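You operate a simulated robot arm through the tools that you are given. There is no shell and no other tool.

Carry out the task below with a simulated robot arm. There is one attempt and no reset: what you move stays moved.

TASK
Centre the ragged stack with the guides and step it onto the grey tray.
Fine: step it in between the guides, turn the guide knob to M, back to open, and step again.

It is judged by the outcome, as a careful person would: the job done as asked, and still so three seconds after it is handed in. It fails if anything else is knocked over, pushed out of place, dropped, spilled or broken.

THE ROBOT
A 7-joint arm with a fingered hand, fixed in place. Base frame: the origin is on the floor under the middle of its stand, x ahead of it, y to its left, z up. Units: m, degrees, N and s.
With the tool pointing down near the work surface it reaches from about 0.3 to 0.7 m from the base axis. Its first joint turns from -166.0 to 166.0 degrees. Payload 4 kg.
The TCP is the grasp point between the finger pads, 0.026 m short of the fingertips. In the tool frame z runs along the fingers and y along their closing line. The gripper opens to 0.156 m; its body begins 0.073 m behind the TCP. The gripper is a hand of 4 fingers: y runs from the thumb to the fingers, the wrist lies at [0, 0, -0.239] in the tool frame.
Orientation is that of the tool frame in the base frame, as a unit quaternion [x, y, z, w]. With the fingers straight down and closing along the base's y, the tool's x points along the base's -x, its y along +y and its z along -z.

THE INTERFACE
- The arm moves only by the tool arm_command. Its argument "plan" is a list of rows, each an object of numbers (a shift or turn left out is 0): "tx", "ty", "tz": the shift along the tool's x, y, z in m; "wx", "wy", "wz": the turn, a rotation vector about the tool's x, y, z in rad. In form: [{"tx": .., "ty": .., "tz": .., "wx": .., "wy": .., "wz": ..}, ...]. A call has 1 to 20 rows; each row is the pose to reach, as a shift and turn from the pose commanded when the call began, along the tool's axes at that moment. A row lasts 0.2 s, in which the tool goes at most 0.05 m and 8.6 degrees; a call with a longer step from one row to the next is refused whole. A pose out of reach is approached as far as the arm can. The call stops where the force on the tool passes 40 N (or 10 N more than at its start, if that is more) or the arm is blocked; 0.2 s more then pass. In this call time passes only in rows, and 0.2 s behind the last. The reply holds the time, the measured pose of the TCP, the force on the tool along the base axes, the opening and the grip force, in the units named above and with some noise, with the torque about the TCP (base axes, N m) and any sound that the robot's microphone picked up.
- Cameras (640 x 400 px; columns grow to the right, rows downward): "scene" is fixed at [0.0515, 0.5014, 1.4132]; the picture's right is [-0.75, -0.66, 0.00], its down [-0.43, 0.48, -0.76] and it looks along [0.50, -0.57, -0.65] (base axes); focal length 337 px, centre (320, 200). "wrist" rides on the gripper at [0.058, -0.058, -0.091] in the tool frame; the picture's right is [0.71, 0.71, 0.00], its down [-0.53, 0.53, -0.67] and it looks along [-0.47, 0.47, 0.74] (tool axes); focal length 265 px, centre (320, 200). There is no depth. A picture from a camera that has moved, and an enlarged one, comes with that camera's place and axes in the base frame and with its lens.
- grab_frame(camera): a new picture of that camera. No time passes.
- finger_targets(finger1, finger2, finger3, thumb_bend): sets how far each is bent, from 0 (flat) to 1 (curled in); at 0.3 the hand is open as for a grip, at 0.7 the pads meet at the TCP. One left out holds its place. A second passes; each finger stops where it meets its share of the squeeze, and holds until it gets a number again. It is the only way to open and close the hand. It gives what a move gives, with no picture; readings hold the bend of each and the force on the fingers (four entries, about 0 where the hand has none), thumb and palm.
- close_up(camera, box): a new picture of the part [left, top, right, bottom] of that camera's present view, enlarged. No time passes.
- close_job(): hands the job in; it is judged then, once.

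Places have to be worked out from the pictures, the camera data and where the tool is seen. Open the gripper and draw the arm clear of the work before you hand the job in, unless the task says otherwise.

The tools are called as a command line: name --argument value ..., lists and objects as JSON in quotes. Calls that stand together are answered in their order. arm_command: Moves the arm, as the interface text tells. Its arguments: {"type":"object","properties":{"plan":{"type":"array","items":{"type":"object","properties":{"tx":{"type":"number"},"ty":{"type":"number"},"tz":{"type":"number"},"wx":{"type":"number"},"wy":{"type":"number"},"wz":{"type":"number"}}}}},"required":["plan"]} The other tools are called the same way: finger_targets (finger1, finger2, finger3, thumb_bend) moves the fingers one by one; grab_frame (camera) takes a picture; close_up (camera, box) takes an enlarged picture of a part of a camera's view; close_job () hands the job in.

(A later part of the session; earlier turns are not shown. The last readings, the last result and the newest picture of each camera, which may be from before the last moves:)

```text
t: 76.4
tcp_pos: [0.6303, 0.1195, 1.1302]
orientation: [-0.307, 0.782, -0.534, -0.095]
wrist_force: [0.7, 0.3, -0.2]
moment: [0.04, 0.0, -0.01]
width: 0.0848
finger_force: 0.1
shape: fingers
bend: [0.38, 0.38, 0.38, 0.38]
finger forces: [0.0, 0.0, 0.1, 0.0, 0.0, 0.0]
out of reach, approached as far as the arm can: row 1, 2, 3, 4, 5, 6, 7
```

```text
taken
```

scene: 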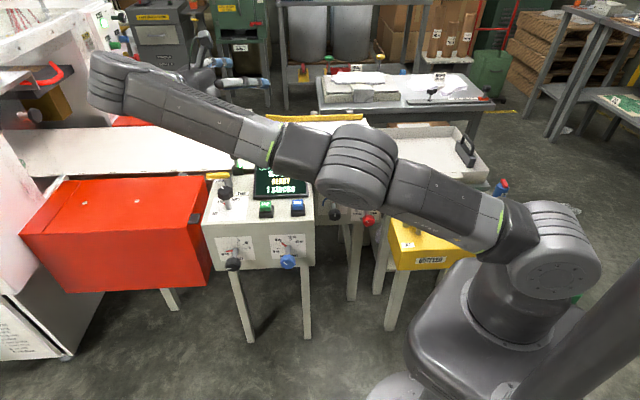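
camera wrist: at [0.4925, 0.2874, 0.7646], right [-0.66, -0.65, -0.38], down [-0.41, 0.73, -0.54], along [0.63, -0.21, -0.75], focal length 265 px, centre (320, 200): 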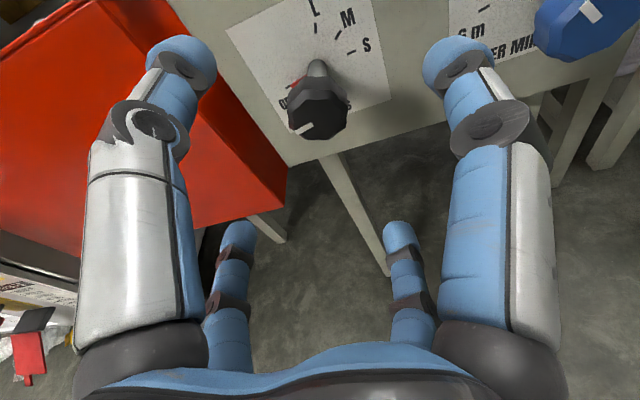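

I now see the likely cause: the forearm joint is at its stop because the elbow is on the same side the hand points to. Turning the hand back toward pointing down relieves it, so I'll do that about the wrist point, high in free space.

arm_command --plan '[{"tx": -0.0178, "ty": 0.029, "tz": -0.0024, "wx": -0.1218, "wy": -0.0748}, {"tx": -0.0353, "ty": 0.0575, "tz": -0.0097, "wx": -0.2435, "wy": -0.1495}, {"tx": -0.052, "ty": 0.0847, "tz": -0.0217, "wx": -0.3653, "wy": -0.2243}, {"tx": -0.0677, "ty": 0.1103, "tz": -0.038, "wx": -0.487, "wy": -0.299}, {"tx": -0.082, "ty": 0.1336, "tz": -0.0586, "wx": -0.6088, "wy": -0.3738}, {"tx": -0.0946, "ty": 0.1541, "tz": -0.0827, "wx": -0.7305, "wy": -0.4485}, {"tx": -0.1053, "ty": 0.1716, "tz": -0.1102, "wx": -0.8523, "wy": -0.5233}, {"tx": -0.1138, "ty": 0.1854, "tz": -0.1401, "wx": -0.974, "wy": -0.598}]'

grab_frame --camera "scene"

```text
t: 78.2
tcp_pos: [0.5905, 0.3332, 0.9836]
orientation: [-0.363, 0.932, 0.0, 0.001]
wrist_force: [0.6, -0.4, 0.2]
moment: [-0.01, 0.0, -0.04]
width: 0.0848
finger_force: 0.0
shape: fingers
bend: [0.38, 0.38, 0.38, 0.38]
finger forces: [0.1, 0.0, 0.0, 0.0, 0.0, 0.1]
out of reach, approached as far as the arm can: row 1, 2
```

```text
taken
```

scene: 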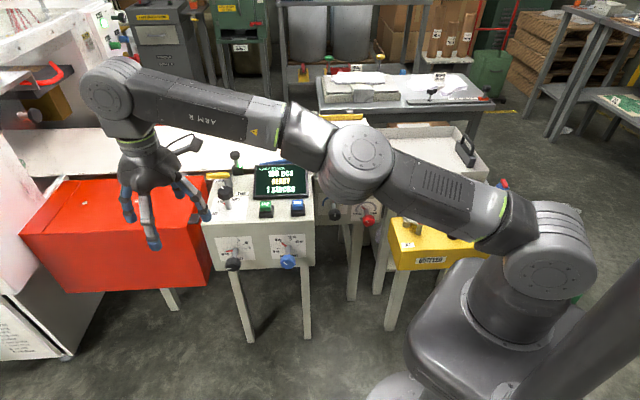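

Tool is pointing down, within reach again, and the elbow cap and link markings look like the original good posture. I'll pull in to (0.45, 0.33, 0.95) to confirm it flexes elbow-up.

arm_command --plan '[{"tx": 0.0258, "ty": 0.0237, "tz": 0.0075}, {"tx": 0.0515, "ty": 0.0474, "tz": 0.015}, {"tx": 0.0773, "ty": 0.0711, "tz": 0.0225}, {"tx": 0.103, "ty": 0.0948, "tz": 0.03}]'

grab_frame --camera "scene"

```text
t: 79.2
tcp_pos: [0.454, 0.3307, 0.9525]
orientation: [-0.362, 0.932, 0.0, -0.001]
wrist_force: [0.2, 0.3, 0.6]
moment: [0.01, -0.01, 0.03]
width: 0.0849
finger_force: 0.1
shape: fingers
bend: [0.38, 0.38, 0.38, 0.38]
finger forces: [0.0, 0.0, 0.1, 0.1, 0.0, 0.0]
```

```text
taken
```

scene: 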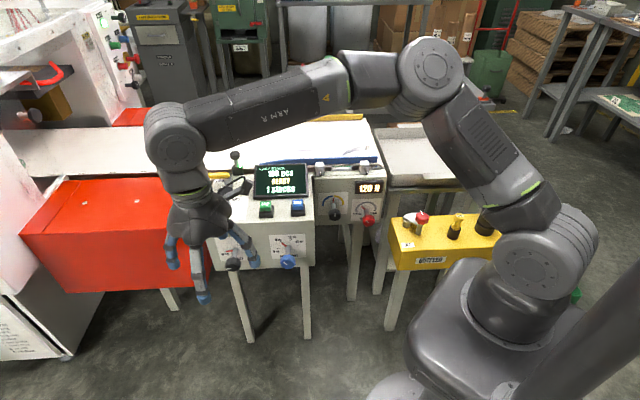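

Now the arm is flexed, reaches y=0.33 without complaint, and the elbow sits up and to the right: exactly the start I want for the sideways tilt. I'll tilt to the 12° approach direction while coming in and down a little, still high above the console.

arm_command --plan '[{"tx": -0.0041, "ty": -0.0271, "tz": 0.0106, "wx": 0.1302, "wy": -0.0302}, {"tx": -0.0082, "ty": -0.0537, "tz": 0.017, "wx": 0.2605, "wy": -0.0605}, {"tx": -0.012, "ty": -0.0791, "tz": 0.0192, "wx": 0.3907, "wy": -0.0907}, {"tx": -0.0153, "ty": -0.1029, "tz": 0.0175, "wx": 0.5209, "wy": -0.1209}, {"tx": -0.0182, "ty": -0.1246, "tz": 0.0122, "wx": 0.6511, "wy": -0.1511}, {"tx": -0.0206, "ty": -0.1437, "tz": 0.0036, "wx": 0.7814, "wy": -0.1814}, {"tx": -0.0221, "ty": -0.1598, "tz": -0.0081, "wx": 0.9116, "wy": -0.2116}, {"tx": -0.0229, "ty": -0.1726, "tz": -0.0222, "wx": 1.0418, "wy": -0.2418}, {"tx": -0.0229, "ty": -0.1818, "tz": -0.0384, "wx": 1.172, "wy": -0.272}, {"tx": -0.022, "ty": -0.1871, "tz": -0.056, "wx": 1.3023, "wy": -0.3023}, {"tx": -0.0201, "ty": -0.1884, "tz": -0.0751, "wx": 1.4325, "wy": -0.3325}]'

grab_frame --camera "scene"

```text
t: 81.6
tcp_pos: [0.5938, 0.2051, 1.0282]
orientation: [-0.27, 0.69, -0.555, 0.379]
wrist_force: [0.0, 1.0, 0.2]
moment: [0.05, -0.01, -0.04]
width: 0.0849
finger_force: 0.1
shape: fingers
bend: [0.38, 0.38, 0.38, 0.38]
finger forces: [0.0, 0.0, 0.0, 0.0, 0.0, 0.1]
```

```text
taken
```

scene: 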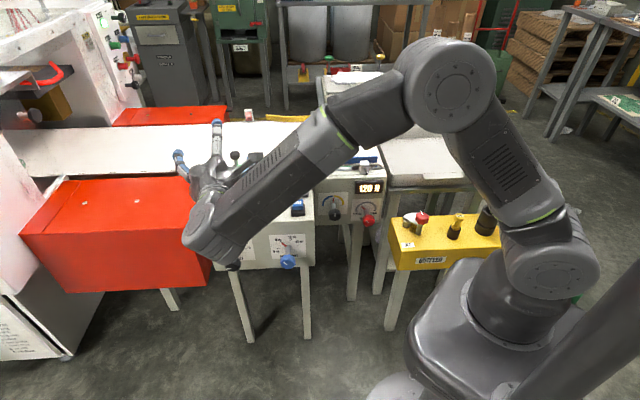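

Reached exactly, with the elbow properly up. Now I'll lower to the standoff in front of the GUIDES knob while rolling the hand -60° so the clockwise stroke has plenty of joint range.

arm_command --plan '[{"tx": 0.0065, "ty": 0.0401, "tz": -0.0019, "wz": -0.1167}, {"tx": 0.0131, "ty": 0.0803, "tz": -0.0038, "wz": -0.2333}, {"tx": 0.0196, "ty": 0.1204, "tz": -0.0057, "wz": -0.35}, {"tx": 0.0262, "ty": 0.1606, "tz": -0.0076, "wz": -0.4667}, {"tx": 0.0327, "ty": 0.2007, "tz": -0.0095, "wz": -0.5833}, {"tx": 0.0393, "ty": 0.2409, "tz": -0.0114, "wz": -0.7}, {"tx": 0.0458, "ty": 0.281, "tz": -0.0133, "wz": -0.8167}, {"tx": 0.0524, "ty": 0.3212, "tz": -0.0152, "wz": -0.9333}, {"tx": 0.0589, "ty": 0.3613, "tz": -0.0171, "wz": -1.05}]'

grab_frame --camera "scene"

grab_frame --camera "wrist"

```text
t: 83.6
tcp_pos: [0.5652, 0.2569, 0.6652]
orientation: [0.58, -0.462, 0.67, -0.051]
wrist_force: [-0.6, 0.3, 0.2]
moment: [-0.02, 0.0, -0.01]
width: 0.085
finger_force: 0.0
shape: fingers
bend: [0.38, 0.38, 0.38, 0.38]
finger forces: [0.0, 0.0, 0.1, 0.0, 0.0, 0.0]
```

```text
taken
```

scene: 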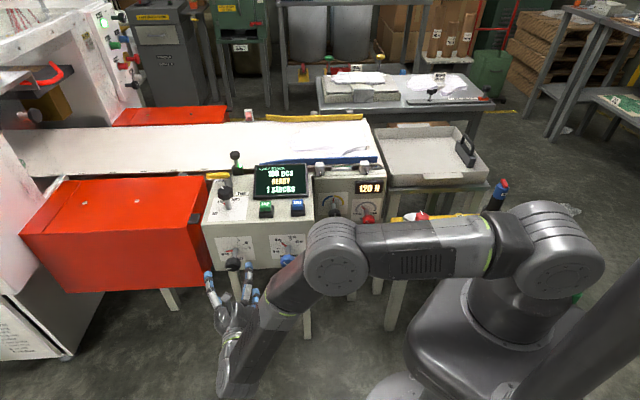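

```text
taken
camera wrist: at [0.4995, 0.3068, 0.7553], right [-0.56, -0.83, 0.04], down [-0.63, 0.39, -0.67], along [0.54, -0.4, -0.74], focal length 265 px, centre (320, 200)
```

wrist: 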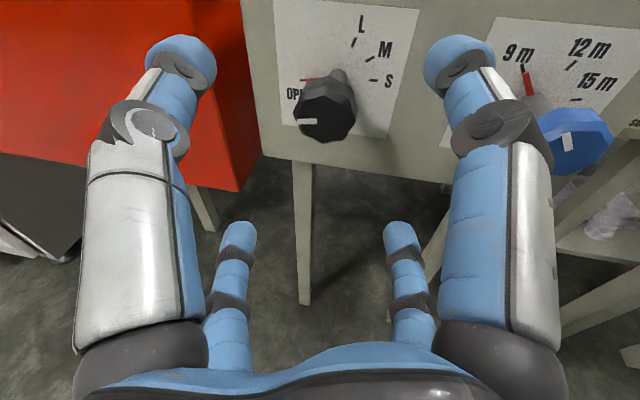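

Perfect standoff: the knob is centred between thumb and finger, pointer at OPEN, arm within reach. I'll pre-rotate -41° about the knob axis for the first stroke.

arm_command --plan '[{"tx": 0.0005, "ty": -0.0025, "tz": 0.0002, "wx": -0.0283, "wy": -0.0104, "wz": -0.1401}, {"tx": 0.001, "ty": -0.005, "tz": 0.0004, "wx": -0.0566, "wy": -0.0208, "wz": -0.2801}, {"tx": 0.0014, "ty": -0.0074, "tz": 0.0005, "wx": -0.0849, "wy": -0.0313, "wz": -0.4202}, {"tx": 0.0019, "ty": -0.0099, "tz": 0.0007, "wx": -0.1132, "wy": -0.0417, "wz": -0.5602}, {"tx": 0.0024, "ty": -0.0124, "tz": 0.0009, "wx": -0.1415, "wy": -0.0521, "wz": -0.7003}]'

grab_frame --camera "wrist"

close_up --camera "scene" --box '[185, 220, 305, 320]'

```text
t: 84.8
tcp_pos: [0.5696, 0.263, 0.675]
orientation: [0.722, -0.278, 0.597, 0.212]
wrist_force: [0.5, -0.4, 0.1]
moment: [-0.01, -0.03, 0.01]
width: 0.0851
finger_force: 0.0
shape: fingers
bend: [0.38, 0.38, 0.38, 0.38]
finger forces: [0.0, 0.0, 0.1, 0.1, 0.0, 0.0]
```

```text
taken
camera wrist: at [0.548, 0.3559, 0.7525], right [-0.37, -0.64, 0.67], down [-0.91, 0.11, -0.4], along [0.18, -0.76, -0.62], focal length 265 px, centre (320, 200)
```

wrist: 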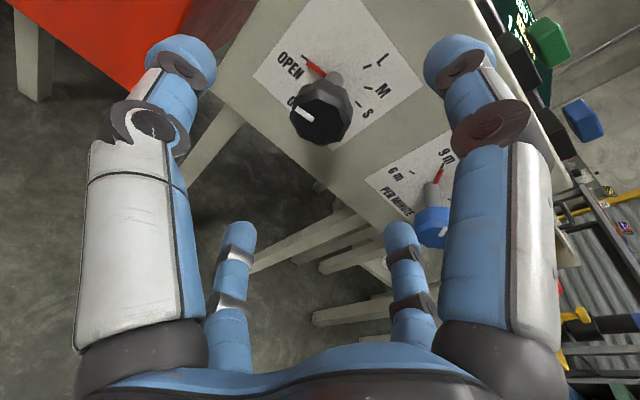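

```text
4.00 times, centred on (245, 270) of scene
camera zoom: at [0.0515, 0.5014, 1.4132], right [-0.75, -0.66, 0.0], down [-0.43, 0.48, -0.76], along [0.5, -0.57, -0.65], focal length 1349 px, centre (620, -80)
```

zoom: 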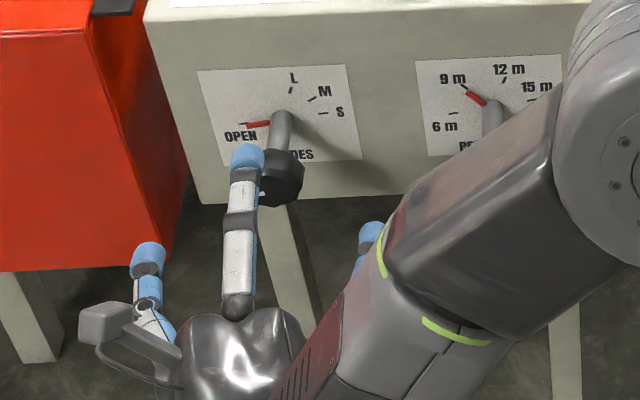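

Knob is centred within 3 mm of the tool axis, 0.097 m ahead. I'll advance along the tool axis to put the pads around the cap.

arm_command --plan '[{"tx": 0.0005, "ty": 0.0002, "tz": 0.0195}, {"tx": 0.001, "ty": 0.0004, "tz": 0.039}, {"tx": 0.0016, "ty": 0.0005, "tz": 0.0585}, {"tx": 0.0022, "ty": 0.0007, "tz": 0.078}, {"tx": 0.0027, "ty": 0.0009, "tz": 0.096}]'

grab_frame --camera "wrist"

close_up --camera "scene" --box '[185, 200, 305, 300]'

```text
t: 86.0
tcp_pos: [0.6419, 0.2009, 0.6611]
orientation: [0.722, -0.28, 0.597, 0.211]
wrist_force: [-0.5, 0.1, -0.4]
moment: [0.03, 0.02, -0.01]
width: 0.085
finger_force: 0.1
shape: fingers
bend: [0.38, 0.38, 0.38, 0.38]
finger forces: [0.1, 0.0, 0.0, 0.0, 0.1, 0.1]
```

```text
taken
camera wrist: at [0.6184, 0.2933, 0.7362], right [-0.37, -0.64, 0.67], down [-0.91, 0.11, -0.4], along [0.18, -0.76, -0.62], focal length 265 px, centre (320, 200)
```

wrist: 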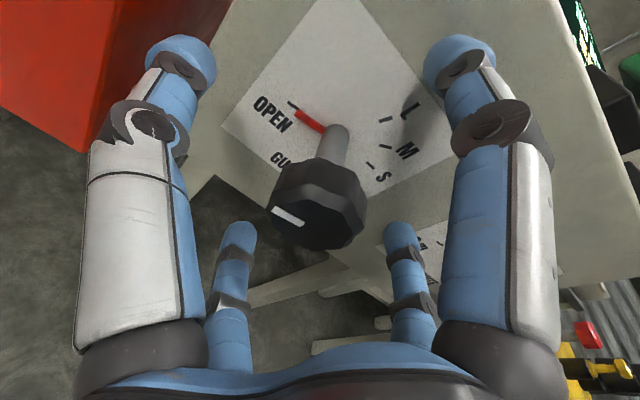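

```text
4.00 times, centred on (245, 250) of scene
camera zoom: at [0.0515, 0.5014, 1.4132], right [-0.75, -0.66, 0.0], down [-0.43, 0.48, -0.76], along [0.5, -0.57, -0.65], focal length 1349 px, centre (620, 0)
```

zoom: 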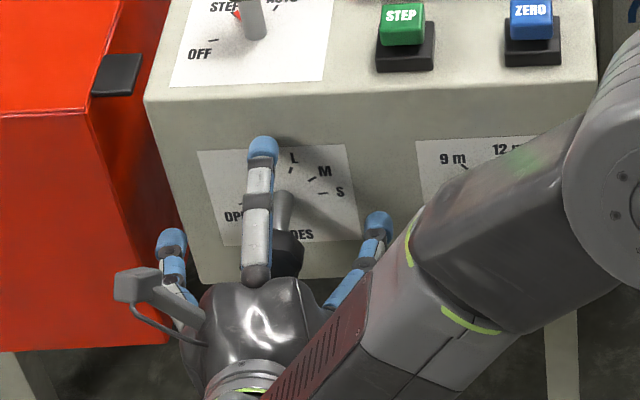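

The cap sits right at the grasp point with all four pads around it. I'll close the fingers on the knob.

finger_targets --finger1 0.65 --finger2 0.65 --finger3 0.65 --thumb_bend 0.65

grab_frame --camera "wrist"

```text
t: 87.0
tcp_pos: [0.6405, 0.2003, 0.6611]
orientation: [0.721, -0.28, 0.597, 0.212]
wrist_force: [3.3, 1.0, -0.8]
moment: [-0.05, 0.03, -0.02]
width: 0.0122
finger_force: 1.9
shape: fingers
bend: [0.64, 0.65, 0.64, 0.64]
finger forces: [0.6, 0.0, 0.4, 0.0, 2.5, 0.1]
```

```text
taken
camera wrist: at [0.6185, 0.2933, 0.7365], right [-0.37, -0.64, 0.67], down [-0.91, 0.11, -0.4], along [0.18, -0.76, -0.62], focal length 265 px, centre (320, 200)
```

wrist: 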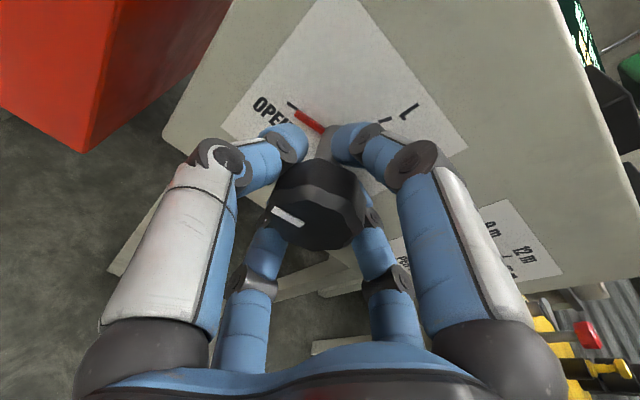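

The fingertips closed behind the cap onto the thin shaft (opening 12 mm), so I'm about 18 mm too deep. I'll open, back off 18 mm along the tool axis, and close again on the cap itself.

finger_targets --finger1 0.4 --finger2 0.4 --finger3 0.4 --thumb_bend 0.4

arm_command --plan '[{"tz": -0.01}, {"tz": -0.018}]'

finger_targets --finger1 0.62 --finger2 0.62 --finger3 0.62 --thumb_bend 0.62

grab_frame --camera "wrist"

```text
t: 88.0
tcp_pos: [0.6409, 0.1995, 0.6599]
orientation: [0.722, -0.28, 0.597, 0.211]
wrist_force: [0.0, 0.2, 0.4]
moment: [0.02, 0.02, -0.04]
width: 0.0789
finger_force: 0.1
shape: fingers
bend: [0.4, 0.4, 0.4, 0.4]
finger forces: [0.1, 0.0, 0.0, 0.0, 0.0, 0.1]
```

```text
t: 88.6
tcp_pos: [0.6276, 0.2113, 0.6633]
orientation: [0.721, -0.279, 0.597, 0.211]
wrist_force: [-0.3, 0.4, -0.2]
moment: [-0.02, -0.02, -0.01]
width: 0.0788
finger_force: 0.1
shape: fingers
bend: [0.4, 0.4, 0.4, 0.4]
finger forces: [0.1, 0.1, 0.0, 0.0, 0.0, 0.0]
```

```text
t: 89.6
tcp_pos: [0.6267, 0.2123, 0.6642]
orientation: [0.722, -0.279, 0.597, 0.211]
wrist_force: [1.7, 1.3, -0.9]
moment: [-0.03, 0.02, 0.06]
width: 0.0222
finger_force: 3.9
shape: fingers
bend: [0.6, 0.6, 0.6, 0.6]
finger forces: [1.2, 1.5, 1.8, 0.1, 2.9, 0.0]
```

```text
taken
camera wrist: at [0.6048, 0.3052, 0.7396], right [-0.37, -0.64, 0.67], down [-0.91, 0.11, -0.4], along [0.18, -0.76, -0.62], focal length 265 px, centre (320, 200)
```

wrist: 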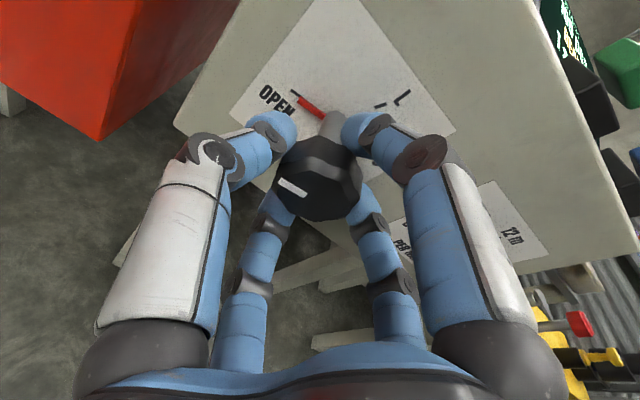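

All four fingers now bear on the cap evenly. I'll increase the squeeze for a firm hold before turning.

finger_targets --finger1 0.75 --finger2 0.75 --finger3 0.75 --thumb_bend 0.75

grab_frame --camera "wrist"

close_up --camera "scene" --box '[185, 200, 305, 300]'

```text
t: 90.6
tcp_pos: [0.6276, 0.2122, 0.664]
orientation: [0.721, -0.28, 0.598, 0.212]
wrist_force: [14.0, 3.8, -3.0]
moment: [0.1, 0.04, 0.3]
width: 0.0205
finger_force: 20.2
shape: fingers
bend: [0.61, 0.61, 0.61, 0.62]
finger forces: [6.7, 6.8, 7.3, 0.1, 20.4, 0.0]
```

```text
taken
camera wrist: at [0.6052, 0.3055, 0.7397], right [-0.37, -0.64, 0.67], down [-0.91, 0.11, -0.4], along [0.18, -0.76, -0.62], focal length 265 px, centre (320, 200)
```

wrist: 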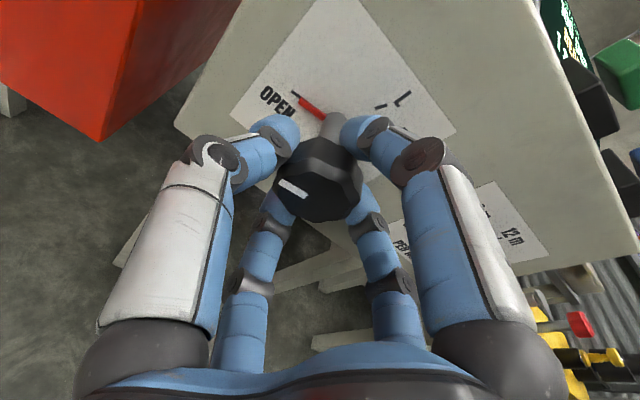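

```text
4.00 times, centred on (245, 250) of scene
camera zoom: at [0.0515, 0.5014, 1.4132], right [-0.75, -0.66, 0.0], down [-0.43, 0.48, -0.76], along [0.5, -0.57, -0.65], focal length 1349 px, centre (620, 0)
```

zoom: 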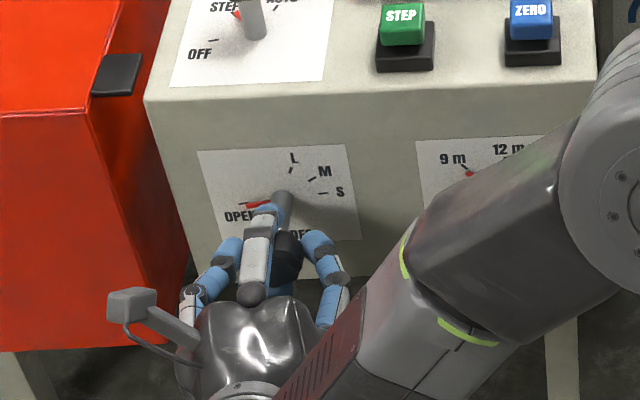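

Firm, even grip on the cap. I'll start the clockwise turn about the knob axis with the first 25° and check that the pointer follows.

arm_command --plan '[{"tx": -0.0001, "ty": 0.0002, "wx": 0.0141, "wy": 0.0049, "wz": 0.07}, {"tx": -0.0002, "ty": 0.0004, "wx": 0.0281, "wy": 0.0099, "wz": 0.1399}, {"tx": -0.0003, "ty": 0.0006, "wx": 0.0422, "wy": 0.0148, "wz": 0.21}, {"tx": -0.0004, "ty": 0.0008, "wx": 0.0563, "wy": 0.0197, "wz": 0.2799}, {"tx": -0.0005, "ty": 0.001, "wx": 0.0704, "wy": 0.0247, "wz": 0.3499}, {"tx": -0.0007, "ty": 0.0011, "wx": 0.0844, "wy": 0.0296, "wz": 0.4198}]'

grab_frame --camera "wrist"

close_up --camera "scene" --box '[205, 220, 301, 280]'

```text
t: 92.0
tcp_pos: [0.6277, 0.2099, 0.6647]
orientation: [0.647, -0.396, 0.65, 0.055]
wrist_force: [9.3, 11.0, -0.4]
moment: [0.04, 0.09, 0.33]
width: 0.0197
finger_force: 18.8
shape: fingers
bend: [0.62, 0.61, 0.6, 0.62]
finger forces: [6.1, 6.1, 8.2, 0.0, 18.3, 0.1]
```

```text
taken
camera wrist: at [0.5789, 0.278, 0.7535], right [-0.52, -0.79, 0.31], down [-0.76, 0.26, -0.6], along [0.39, -0.55, -0.74], focal length 265 px, centre (320, 200)
```

wrist: 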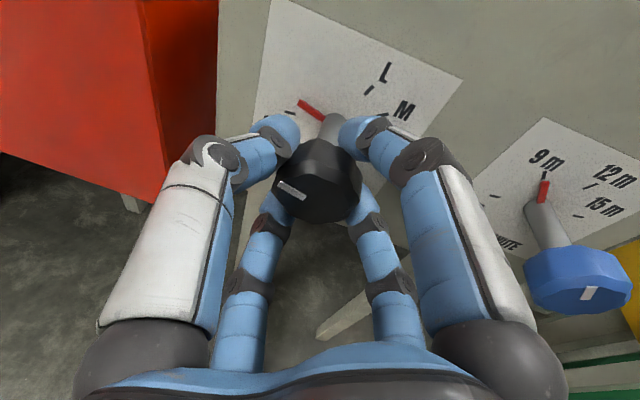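

```text
6.67 times, centred on (253, 250) of scene
camera zoom: at [0.0515, 0.5014, 1.4132], right [-0.75, -0.66, 0.0], down [-0.43, 0.48, -0.76], along [0.5, -0.57, -0.65], focal length 2249 px, centre (767, -133)
```

zoom: 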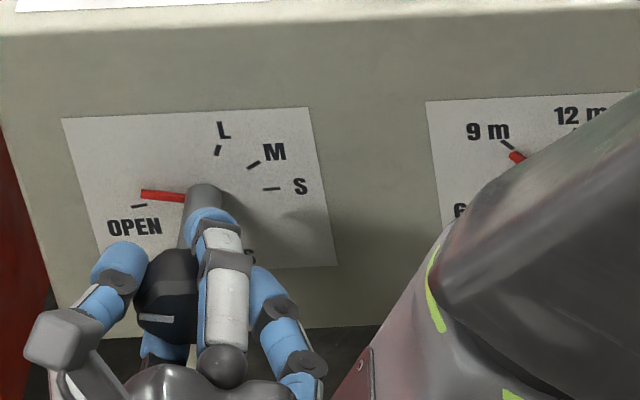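

The pointer is following the knob (it has left OPEN by about 20°). I'll continue the clockwise stroke for another 57°.

arm_command --plan '[{"tx": -0.0001, "ty": 0.0003, "wx": 0.0197, "wy": 0.0069, "wz": 0.0979}, {"tx": -0.0003, "ty": 0.0006, "wx": 0.0394, "wy": 0.0138, "wz": 0.1957}, {"tx": -0.0004, "ty": 0.0008, "wx": 0.0591, "wy": 0.0207, "wz": 0.2936}, {"tx": -0.0006, "ty": 0.0011, "wx": 0.0788, "wy": 0.0276, "wz": 0.3914}, {"tx": -0.0008, "ty": 0.0013, "wx": 0.0985, "wy": 0.0345, "wz": 0.4893}, {"tx": -0.0011, "ty": 0.0015, "wx": 0.1182, "wy": 0.0414, "wz": 0.5872}, {"tx": -0.0013, "ty": 0.0017, "wx": 0.1379, "wy": 0.0483, "wz": 0.685}, {"tx": -0.0016, "ty": 0.0018, "wx": 0.1576, "wy": 0.0552, "wz": 0.7829}, {"tx": -0.0019, "ty": 0.0019, "wx": 0.1773, "wy": 0.0621, "wz": 0.8807}, {"tx": -0.0022, "ty": 0.002, "wx": 0.197, "wy": 0.069, "wz": 0.9786}]'

grab_frame --camera "wrist"

close_up --camera "scene" --box '[205, 220, 301, 280]'

```text
t: 94.2
tcp_pos: [0.6267, 0.2095, 0.6605]
orientation: [0.365, -0.588, 0.655, -0.303]
wrist_force: [3.9, 3.0, 6.8]
moment: [-0.07, -0.08, 0.16]
width: 0.0191
finger_force: 19.7
shape: fingers
bend: [0.62, 0.61, 0.6, 0.63]
finger forces: [7.3, 7.6, 8.0, 0.1, 16.8, 0.0]
```

```text
taken
camera wrist: at [0.52, 0.2189, 0.7203], right [-0.41, -0.67, -0.62], down [-0.28, 0.74, -0.61], along [0.87, -0.08, -0.49], focal length 265 px, centre (320, 200)
```

wrist: 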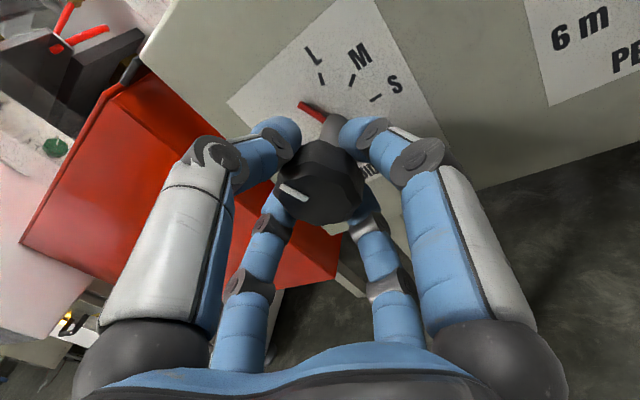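

```text
6.67 times, centred on (253, 250) of scene
camera zoom: at [0.0515, 0.5014, 1.4132], right [-0.75, -0.66, 0.0], down [-0.43, 0.48, -0.76], along [0.5, -0.57, -0.65], focal length 2249 px, centre (767, -133)
```

zoom: 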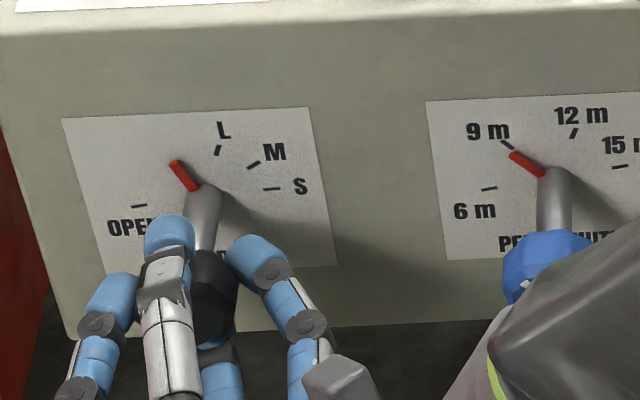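

Pointer now at about 120° (roughly 75° turned). I'll release, swing the hand back 82° around the knob, and regrasp for the second stroke.

finger_targets --finger1 0.4 --finger2 0.4 --finger3 0.4 --thumb_bend 0.4

close_up --camera "scene" --box '[205, 220, 301, 280]'

close_up --camera "scene" --box '[180, 80, 400, 220]'

```text
t: 95.2
tcp_pos: [0.6253, 0.2107, 0.6592]
orientation: [0.366, -0.588, 0.654, -0.304]
wrist_force: [-0.6, -0.5, -0.8]
moment: [-0.01, -0.03, 0.0]
width: 0.0789
finger_force: 0.1
shape: fingers
bend: [0.4, 0.4, 0.4, 0.4]
finger forces: [0.1, 0.0, 0.0, 0.1, 0.0, 0.0]
```

```text
6.67 times, centred on (253, 250) of scene
camera zoom: at [0.0515, 0.5014, 1.4132], right [-0.75, -0.66, 0.0], down [-0.43, 0.48, -0.76], along [0.5, -0.57, -0.65], focal length 2249 px, centre (767, -133)
```

zoom: 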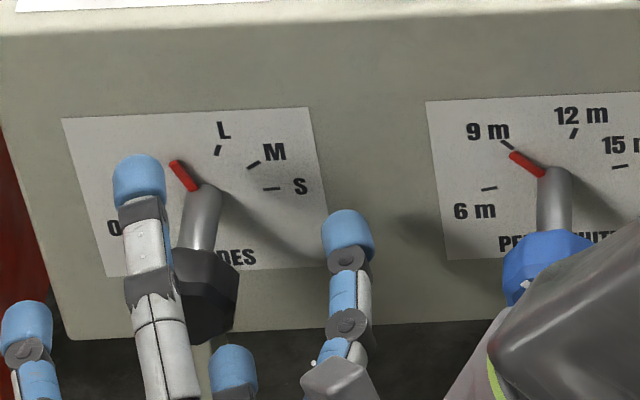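

```text
2.86 times, centred on (290, 150) of scene
camera zoom: at [0.0515, 0.5014, 1.4132], right [-0.75, -0.66, 0.0], down [-0.43, 0.48, -0.76], along [0.5, -0.57, -0.65], focal length 964 px, centre (406, 343)
```

zoom: 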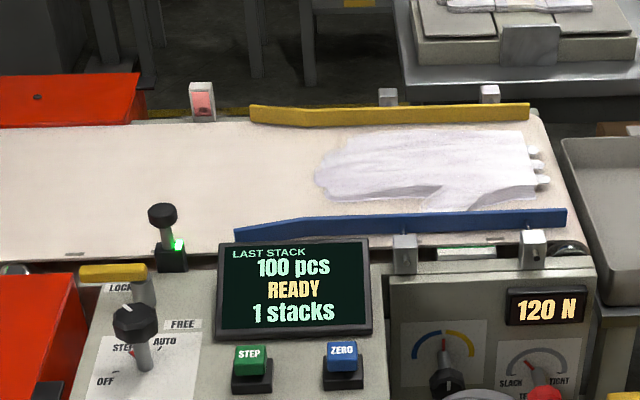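

The knob holds its place and the guides have already moved in somewhat. I'll swing the open hand back about the knob axis by 88°.

arm_command --plan '[{"tx": 0.0001, "ty": -0.0004, "wx": -0.0273, "wy": -0.0096, "wz": -0.136}, {"tx": 0.0002, "ty": -0.0008, "wx": -0.0547, "wy": -0.0192, "wz": -0.2721}, {"tx": 0.0002, "ty": -0.0013, "wx": -0.082, "wy": -0.0287, "wz": -0.4081}, {"tx": 0.0001, "ty": -0.0017, "wx": -0.1094, "wy": -0.0383, "wz": -0.5441}, {"tx": 0, "ty": -0.0021, "wx": -0.1367, "wy": -0.0479, "wz": -0.6802}, {"tx": -0.0002, "ty": -0.0025, "wx": -0.164, "wy": -0.0575, "wz": -0.8162}, {"tx": -0.0004, "ty": -0.0029, "wx": -0.1914, "wy": -0.0671, "wz": -0.9522}, {"tx": -0.0007, "ty": -0.0032, "wx": -0.2187, "wy": -0.0766, "wz": -1.0882}, {"tx": -0.001, "ty": -0.0035, "wx": -0.2461, "wy": -0.0862, "wz": -1.2243}, {"tx": -0.0014, "ty": -0.0037, "wx": -0.2734, "wy": -0.0958, "wz": -1.3603}, {"tx": -0.0017, "ty": -0.0039, "wx": -0.3007, "wy": -0.1054, "wz": -1.4963}]'

grab_frame --camera "wrist"

grab_frame --camera "scene"

```text
t: 97.6
tcp_pos: [0.6275, 0.2112, 0.6631]
orientation: [0.735, -0.25, 0.579, 0.248]
wrist_force: [-0.4, -0.4, 1.2]
moment: [0.0, -0.03, 0.0]
width: 0.079
finger_force: 0.1
shape: fingers
bend: [0.4, 0.4, 0.4, 0.4]
finger forces: [0.1, 0.0, 0.1, 0.0, 0.0, 0.0]
```

```text
taken
camera wrist: at [0.6101, 0.3104, 0.7344], right [-0.32, -0.59, 0.74], down [-0.94, 0.08, -0.34], along [0.14, -0.8, -0.58], focal length 265 px, centre (320, 200)
```

wrist: 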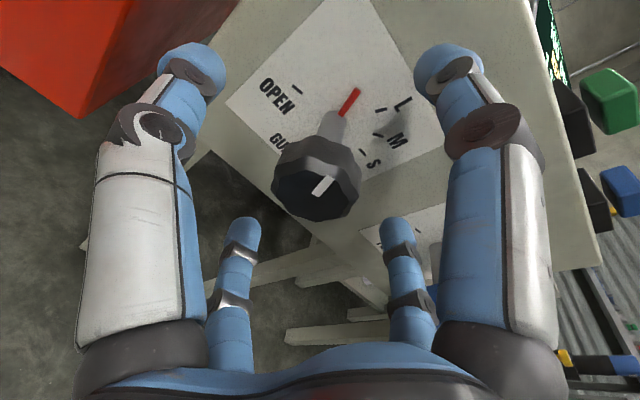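

```text
taken
```

scene: 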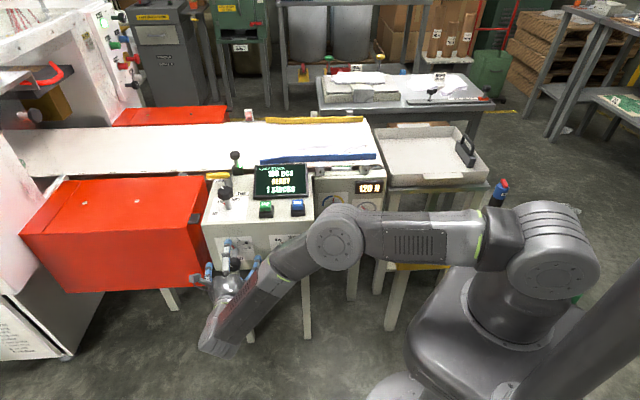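

Hand is back and the knob is centred. I'll grip again for the second stroke.

finger_targets --finger1 0.75 --finger2 0.75 --finger3 0.75 --thumb_bend 0.75

grab_frame --camera "wrist"

```text
t: 98.6
tcp_pos: [0.6279, 0.2121, 0.6635]
orientation: [0.735, -0.25, 0.581, 0.245]
wrist_force: [14.6, 4.7, -3.6]
moment: [0.09, 0.04, 0.3]
width: 0.0203
finger_force: 20.6
shape: fingers
bend: [0.62, 0.61, 0.61, 0.62]
finger forces: [6.8, 6.7, 7.5, 0.0, 20.4, 0.0]
```

```text
taken
camera wrist: at [0.6104, 0.3107, 0.7347], right [-0.32, -0.59, 0.74], down [-0.94, 0.08, -0.34], along [0.14, -0.8, -0.58], focal length 265 px, centre (320, 200)
```

wrist: 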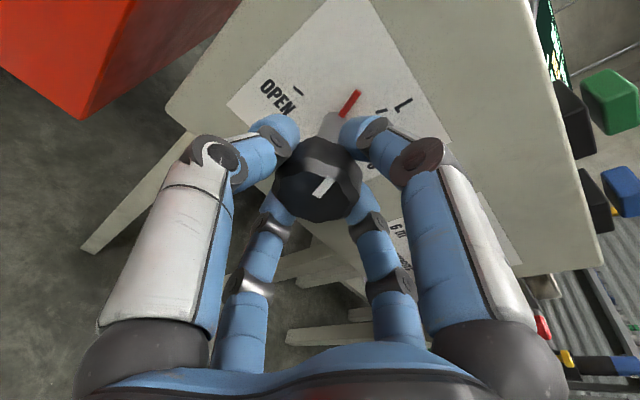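

Good grip. I'll make the second clockwise stroke of about 80°, then check the pointer against M.

arm_command --plan '[{"tx": -0.0001, "ty": 0.0003, "wx": 0.023, "wy": 0.008, "wz": 0.1142}, {"tx": -0.0003, "ty": 0.0006, "wx": 0.0459, "wy": 0.0161, "wz": 0.2283}, {"tx": -0.0005, "ty": 0.0009, "wx": 0.0688, "wy": 0.0241, "wz": 0.3425}, {"tx": -0.0007, "ty": 0.0012, "wx": 0.0918, "wy": 0.0322, "wz": 0.4567}, {"tx": -0.001, "ty": 0.0015, "wx": 0.1147, "wy": 0.0402, "wz": 0.5709}, {"tx": -0.0013, "ty": 0.0017, "wx": 0.1377, "wy": 0.0482, "wz": 0.685}, {"tx": -0.0016, "ty": 0.0019, "wx": 0.1606, "wy": 0.0563, "wz": 0.7992}, {"tx": -0.002, "ty": 0.002, "wx": 0.1836, "wy": 0.0643, "wz": 0.9134}, {"tx": -0.0023, "ty": 0.0021, "wx": 0.2065, "wy": 0.0723, "wz": 1.0275}, {"tx": -0.0027, "ty": 0.0021, "wx": 0.2295, "wy": 0.0804, "wz": 1.1417}, {"tx": -0.0031, "ty": 0.0021, "wx": 0.2524, "wy": 0.0884, "wz": 1.2559}, {"tx": -0.0034, "ty": 0.0021, "wx": 0.2754, "wy": 0.0965, "wz": 1.37}]'

grab_frame --camera "wrist"

close_up --camera "scene" --box '[205, 220, 301, 280]'

close_up --camera "scene" --box '[180, 80, 400, 220]'

```text
t: 101.2
tcp_pos: [0.6257, 0.2099, 0.6611]
orientation: [0.408, -0.57, 0.664, -0.261]
wrist_force: [8.0, -3.1, 3.5]
moment: [-0.07, -0.01, 0.08]
width: 0.02
finger_force: 19.9
shape: fingers
bend: [0.62, 0.6, 0.6, 0.63]
finger forces: [7.9, 8.1, 6.8, 0.0, 16.6, 0.0]
```

```text
taken
camera wrist: at [0.5252, 0.2254, 0.7298], right [-0.46, -0.72, -0.51], down [-0.34, 0.68, -0.65], along [0.82, -0.12, -0.56], focal length 265 px, centre (320, 200)
```

wrist: 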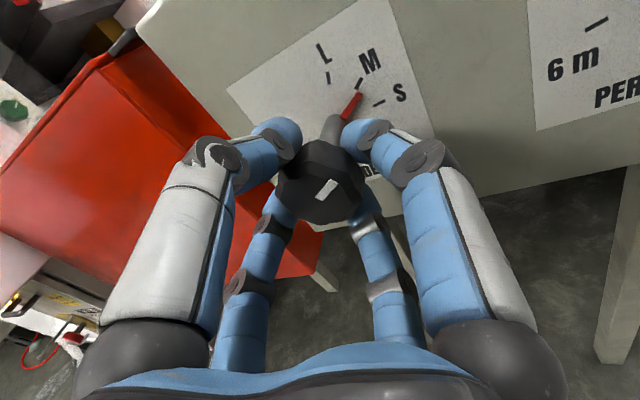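

```text
6.67 times, centred on (253, 250) of scene
camera zoom: at [0.0515, 0.5014, 1.4132], right [-0.75, -0.66, 0.0], down [-0.43, 0.48, -0.76], along [0.5, -0.57, -0.65], focal length 2249 px, centre (767, -133)
```

zoom: 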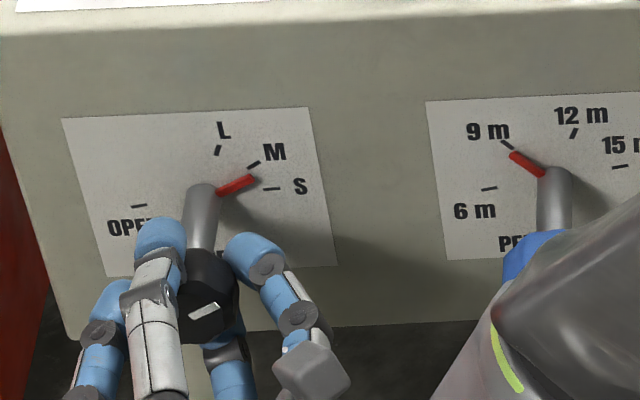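

```text
2.86 times, centred on (290, 150) of scene
camera zoom: at [0.0515, 0.5014, 1.4132], right [-0.75, -0.66, 0.0], down [-0.43, 0.48, -0.76], along [0.5, -0.57, -0.65], focal length 964 px, centre (406, 343)
```

zoom: 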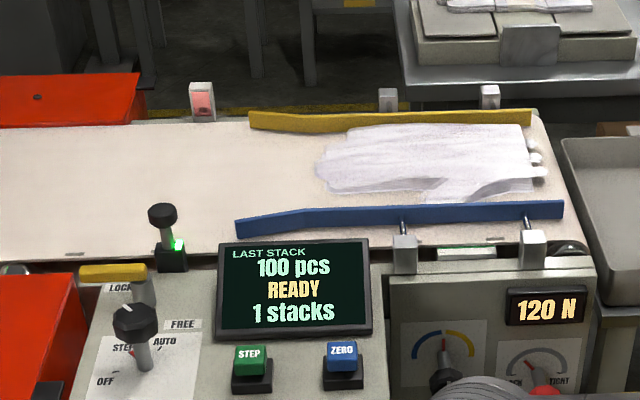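

The pointer is at, or a couple of degrees past, M, and the guides have closed on the stack. I'll zoom in to judge the exact alignment.

close_up --camera "wrist" --box '[290, 20, 450, 140]'

close_up --camera "scene" --box '[225, 232, 265, 257]'

close_up --camera "scene" --box '[250, 100, 390, 180]'

```text
3.33 times, centred on (370, 80) of wrist
camera zoom: at [0.5252, 0.2254, 0.7298], right [-0.46, -0.72, -0.51], down [-0.34, 0.68, -0.65], along [0.82, -0.12, -0.56], focal length 885 px, centre (153, 600)
```

zoom: 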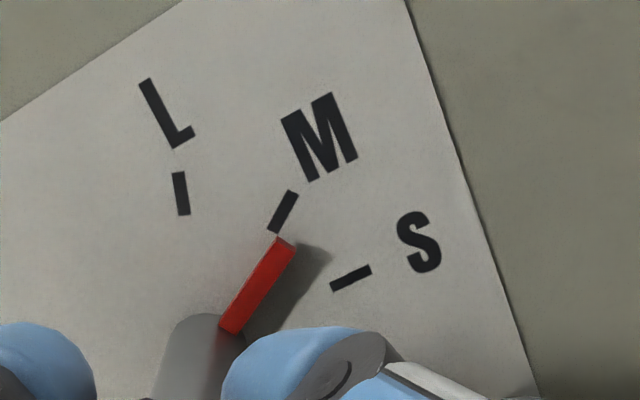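

```text
16.00 times, centred on (245, 244) of scene
camera zoom: at [0.0515, 0.5014, 1.4132], right [-0.75, -0.66, 0.0], down [-0.43, 0.48, -0.76], along [0.5, -0.57, -0.65], focal length 5397 px, centre (1520, -512)
```

zoom: 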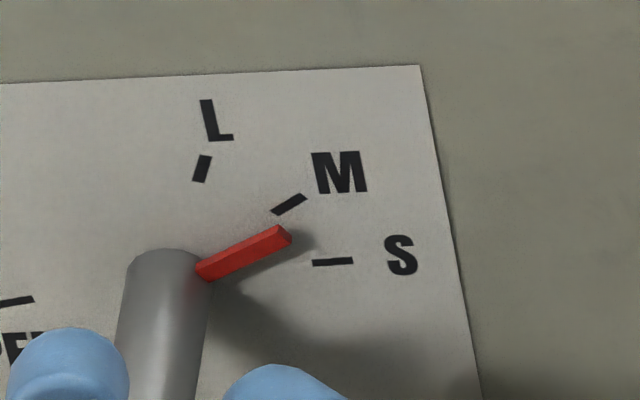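

```text
4.57 times, centred on (320, 140) of scene
camera zoom: at [0.0515, 0.5014, 1.4132], right [-0.75, -0.66, 0.0], down [-0.43, 0.48, -0.76], along [0.5, -0.57, -0.65], focal length 1542 px, centre (320, 474)
```

zoom: 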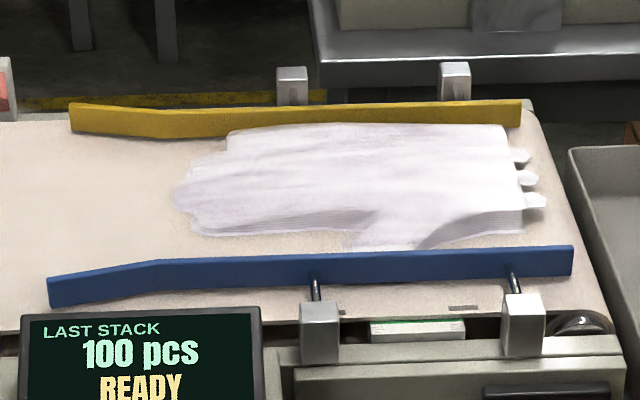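

Pointer and M tick are parallel in both views, so the knob is on M. I'll hold it there for a second so the guides settle against the stack, then look again.

arm_command --plan '[{"tx": 0}, {"tx": 0}, {"tx": 0}, {"tx": 0}, {"tx": 0}]'

close_up --camera "scene" --box '[250, 100, 390, 180]'

close_up --camera "scene" --box '[225, 232, 265, 257]'

```text
t: 102.4
tcp_pos: [0.6263, 0.2106, 0.6611]
orientation: [0.409, -0.57, 0.664, -0.26]
wrist_force: [7.2, -5.7, 5.3]
moment: [-0.08, -0.09, 0.02]
width: 0.0199
finger_force: 20.4
shape: fingers
bend: [0.62, 0.6, 0.6, 0.63]
finger forces: [8.0, 8.2, 6.6, 0.1, 17.4, 0.0]
```

```text
4.57 times, centred on (320, 140) of scene
camera zoom: at [0.0515, 0.5014, 1.4132], right [-0.75, -0.66, 0.0], down [-0.43, 0.48, -0.76], along [0.5, -0.57, -0.65], focal length 1542 px, centre (320, 474)
```

zoom: 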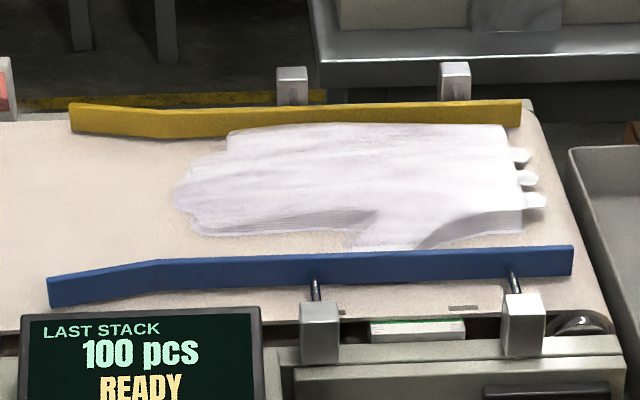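

```text
16.00 times, centred on (245, 244) of scene
camera zoom: at [0.0515, 0.5014, 1.4132], right [-0.75, -0.66, 0.0], down [-0.43, 0.48, -0.76], along [0.5, -0.57, -0.65], focal length 5397 px, centre (1520, -512)
```

zoom: 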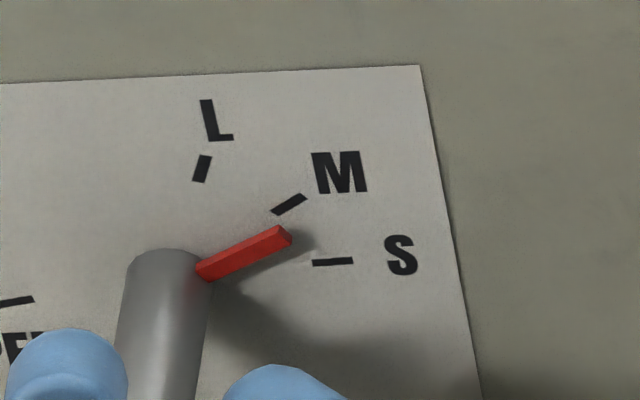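

Pointer is about 3° past the M tick. I'll ease it back 3° to sit exactly on M and hold briefly.

arm_command --plan '[{"wx": -0.0054, "wy": -0.0019, "wz": -0.027}, {"wx": -0.0108, "wy": -0.0038, "wz": -0.054}, {"wx": -0.0108, "wy": -0.0038, "wz": -0.054}, {"wx": -0.0108, "wy": -0.0038, "wz": -0.054}]'

close_up --camera "wrist" --box '[290, 20, 450, 140]'

close_up --camera "scene" --box '[225, 232, 265, 257]'

```text
t: 103.4
tcp_pos: [0.625, 0.2121, 0.6622]
orientation: [0.426, -0.562, 0.667, -0.242]
wrist_force: [10.1, -3.3, 6.7]
moment: [-0.07, -0.13, 0.1]
width: 0.0201
finger_force: 20.7
shape: fingers
bend: [0.62, 0.6, 0.6, 0.63]
finger forces: [7.3, 8.1, 7.4, 0.0, 18.3, 0.0]
```

```text
3.33 times, centred on (370, 80) of wrist
camera zoom: at [0.5279, 0.2282, 0.7332], right [-0.48, -0.74, -0.46], down [-0.37, 0.65, -0.66], along [0.8, -0.15, -0.59], focal length 885 px, centre (153, 600)
```

zoom: 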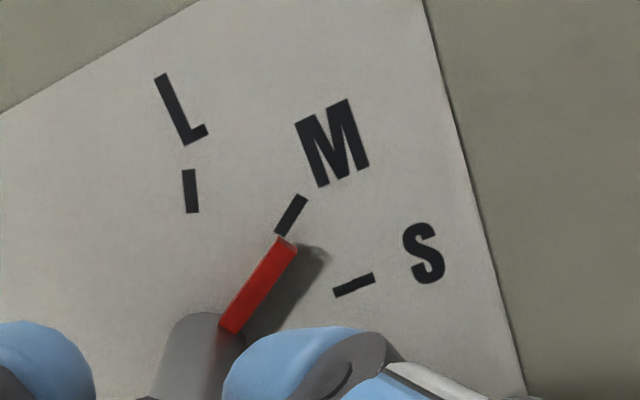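

```text
16.00 times, centred on (245, 244) of scene
camera zoom: at [0.0515, 0.5014, 1.4132], right [-0.75, -0.66, 0.0], down [-0.43, 0.48, -0.76], along [0.5, -0.57, -0.65], focal length 5397 px, centre (1520, -512)
```

zoom: 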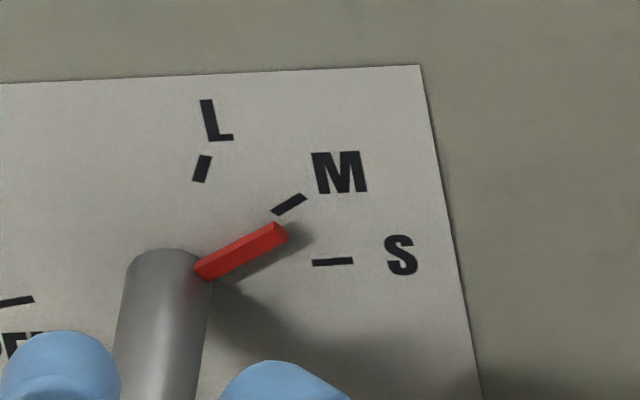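

Pointer and tick now line up within about a degree. With the stack pressed between the guides at M, I'll turn the knob back counter-clockwise: first 80° stroke.

arm_command --plan '[{"tx": 0.0001, "ty": -0.0003, "wx": -0.023, "wy": -0.008, "wz": -0.1142}, {"tx": 0.0002, "ty": -0.0007, "wx": -0.0459, "wy": -0.0161, "wz": -0.2283}, {"tx": 0.0002, "ty": -0.0011, "wx": -0.0688, "wy": -0.0241, "wz": -0.3425}, {"tx": 0.0002, "ty": -0.0014, "wx": -0.0918, "wy": -0.0322, "wz": -0.4567}, {"tx": 0.0001, "ty": -0.0018, "wx": -0.1147, "wy": -0.0402, "wz": -0.5709}, {"tx": 0, "ty": -0.0021, "wx": -0.1377, "wy": -0.0482, "wz": -0.685}, {"tx": -0.0002, "ty": -0.0025, "wx": -0.1606, "wy": -0.0563, "wz": -0.7992}, {"tx": -0.0003, "ty": -0.0028, "wx": -0.1836, "wy": -0.0643, "wz": -0.9134}, {"tx": -0.0006, "ty": -0.0031, "wx": -0.2065, "wy": -0.0723, "wz": -1.0275}, {"tx": -0.0008, "ty": -0.0033, "wx": -0.2295, "wy": -0.0804, "wz": -1.1417}, {"tx": -0.0011, "ty": -0.0035, "wx": -0.2524, "wy": -0.0884, "wz": -1.2559}, {"tx": -0.0014, "ty": -0.0037, "wx": -0.2754, "wy": -0.0965, "wz": -1.37}]'

grab_frame --camera "wrist"

close_up --camera "scene" --box '[205, 220, 301, 280]'

```text
t: 106.0
tcp_pos: [0.6274, 0.2134, 0.6638]
orientation: [0.741, -0.233, 0.57, 0.266]
wrist_force: [22.7, -2.1, -1.2]
moment: [0.06, -0.09, 0.36]
width: 0.0204
finger_force: 22.0
shape: fingers
bend: [0.62, 0.61, 0.61, 0.62]
finger forces: [8.5, 7.8, 6.4, 0.0, 20.9, 0.0]
```

```text
taken
camera wrist: at [0.6126, 0.3141, 0.7311], right [-0.29, -0.56, 0.78], down [-0.95, 0.07, -0.3], along [0.12, -0.83, -0.55], focal length 265 px, centre (320, 200)
```

wrist: 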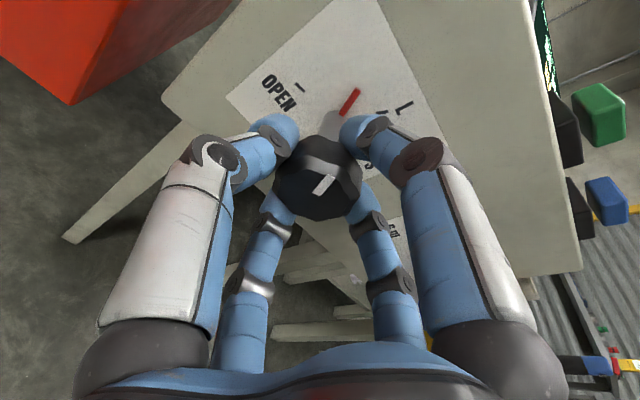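

```text
6.67 times, centred on (253, 250) of scene
camera zoom: at [0.0515, 0.5014, 1.4132], right [-0.75, -0.66, 0.0], down [-0.43, 0.48, -0.76], along [0.5, -0.57, -0.65], focal length 2249 px, centre (767, -133)
```

zoom: 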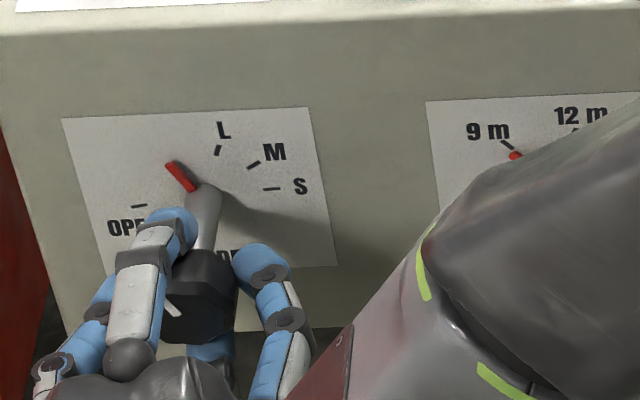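

Pointer has come back to about 118°. I'll release, swing the open hand forward 83° around the knob, and regrasp.

finger_targets --finger1 0.4 --finger2 0.4 --finger3 0.4 --thumb_bend 0.4

arm_command --plan '[{"tx": -0.0002, "ty": 0.0004, "wx": 0.0259, "wy": 0.0091, "wz": 0.129}, {"tx": -0.0004, "ty": 0.0007, "wx": 0.0519, "wy": 0.0182, "wz": 0.258}, {"tx": -0.0006, "ty": 0.0011, "wx": 0.0778, "wy": 0.0272, "wz": 0.3869}, {"tx": -0.0009, "ty": 0.0013, "wx": 0.1037, "wy": 0.0363, "wz": 0.5159}, {"tx": -0.0012, "ty": 0.0016, "wx": 0.1297, "wy": 0.0454, "wz": 0.6449}, {"tx": -0.0016, "ty": 0.0018, "wx": 0.1556, "wy": 0.0545, "wz": 0.7739}, {"tx": -0.002, "ty": 0.002, "wx": 0.1815, "wy": 0.0636, "wz": 0.9029}, {"tx": -0.0024, "ty": 0.0021, "wx": 0.2074, "wy": 0.0726, "wz": 1.0318}, {"tx": -0.0028, "ty": 0.0021, "wx": 0.2334, "wy": 0.0817, "wz": 1.1608}, {"tx": -0.0032, "ty": 0.0021, "wx": 0.2593, "wy": 0.0908, "wz": 1.2898}, {"tx": -0.0036, "ty": 0.002, "wx": 0.2852, "wy": 0.0999, "wz": 1.4188}]'

grab_frame --camera "wrist"

```text
t: 107.0
tcp_pos: [0.6276, 0.2139, 0.6641]
orientation: [0.741, -0.234, 0.571, 0.265]
wrist_force: [-0.5, 0.7, -0.2]
moment: [-0.01, 0.03, -0.03]
width: 0.0787
finger_force: 0.1
shape: fingers
bend: [0.4, 0.4, 0.4, 0.4]
finger forces: [0.1, 0.0, 0.0, 0.1, 0.0, 0.1]
```

```text
t: 109.4
tcp_pos: [0.6238, 0.2116, 0.6605]
orientation: [0.411, -0.569, 0.664, -0.258]
wrist_force: [-0.3, -0.1, 0.7]
moment: [0.02, 0.0, 0.0]
width: 0.0788
finger_force: 0.0
shape: fingers
bend: [0.4, 0.4, 0.4, 0.4]
finger forces: [0.1, 0.0, 0.0, 0.1, 0.1, 0.1]
```

```text
taken
camera wrist: at [0.524, 0.2262, 0.7289], right [-0.46, -0.73, -0.51], down [-0.35, 0.68, -0.65], along [0.82, -0.12, -0.56], focal length 265 px, centre (320, 200)
```

wrist: 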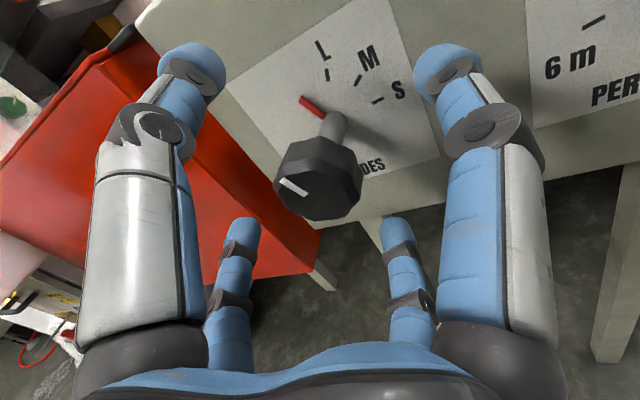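

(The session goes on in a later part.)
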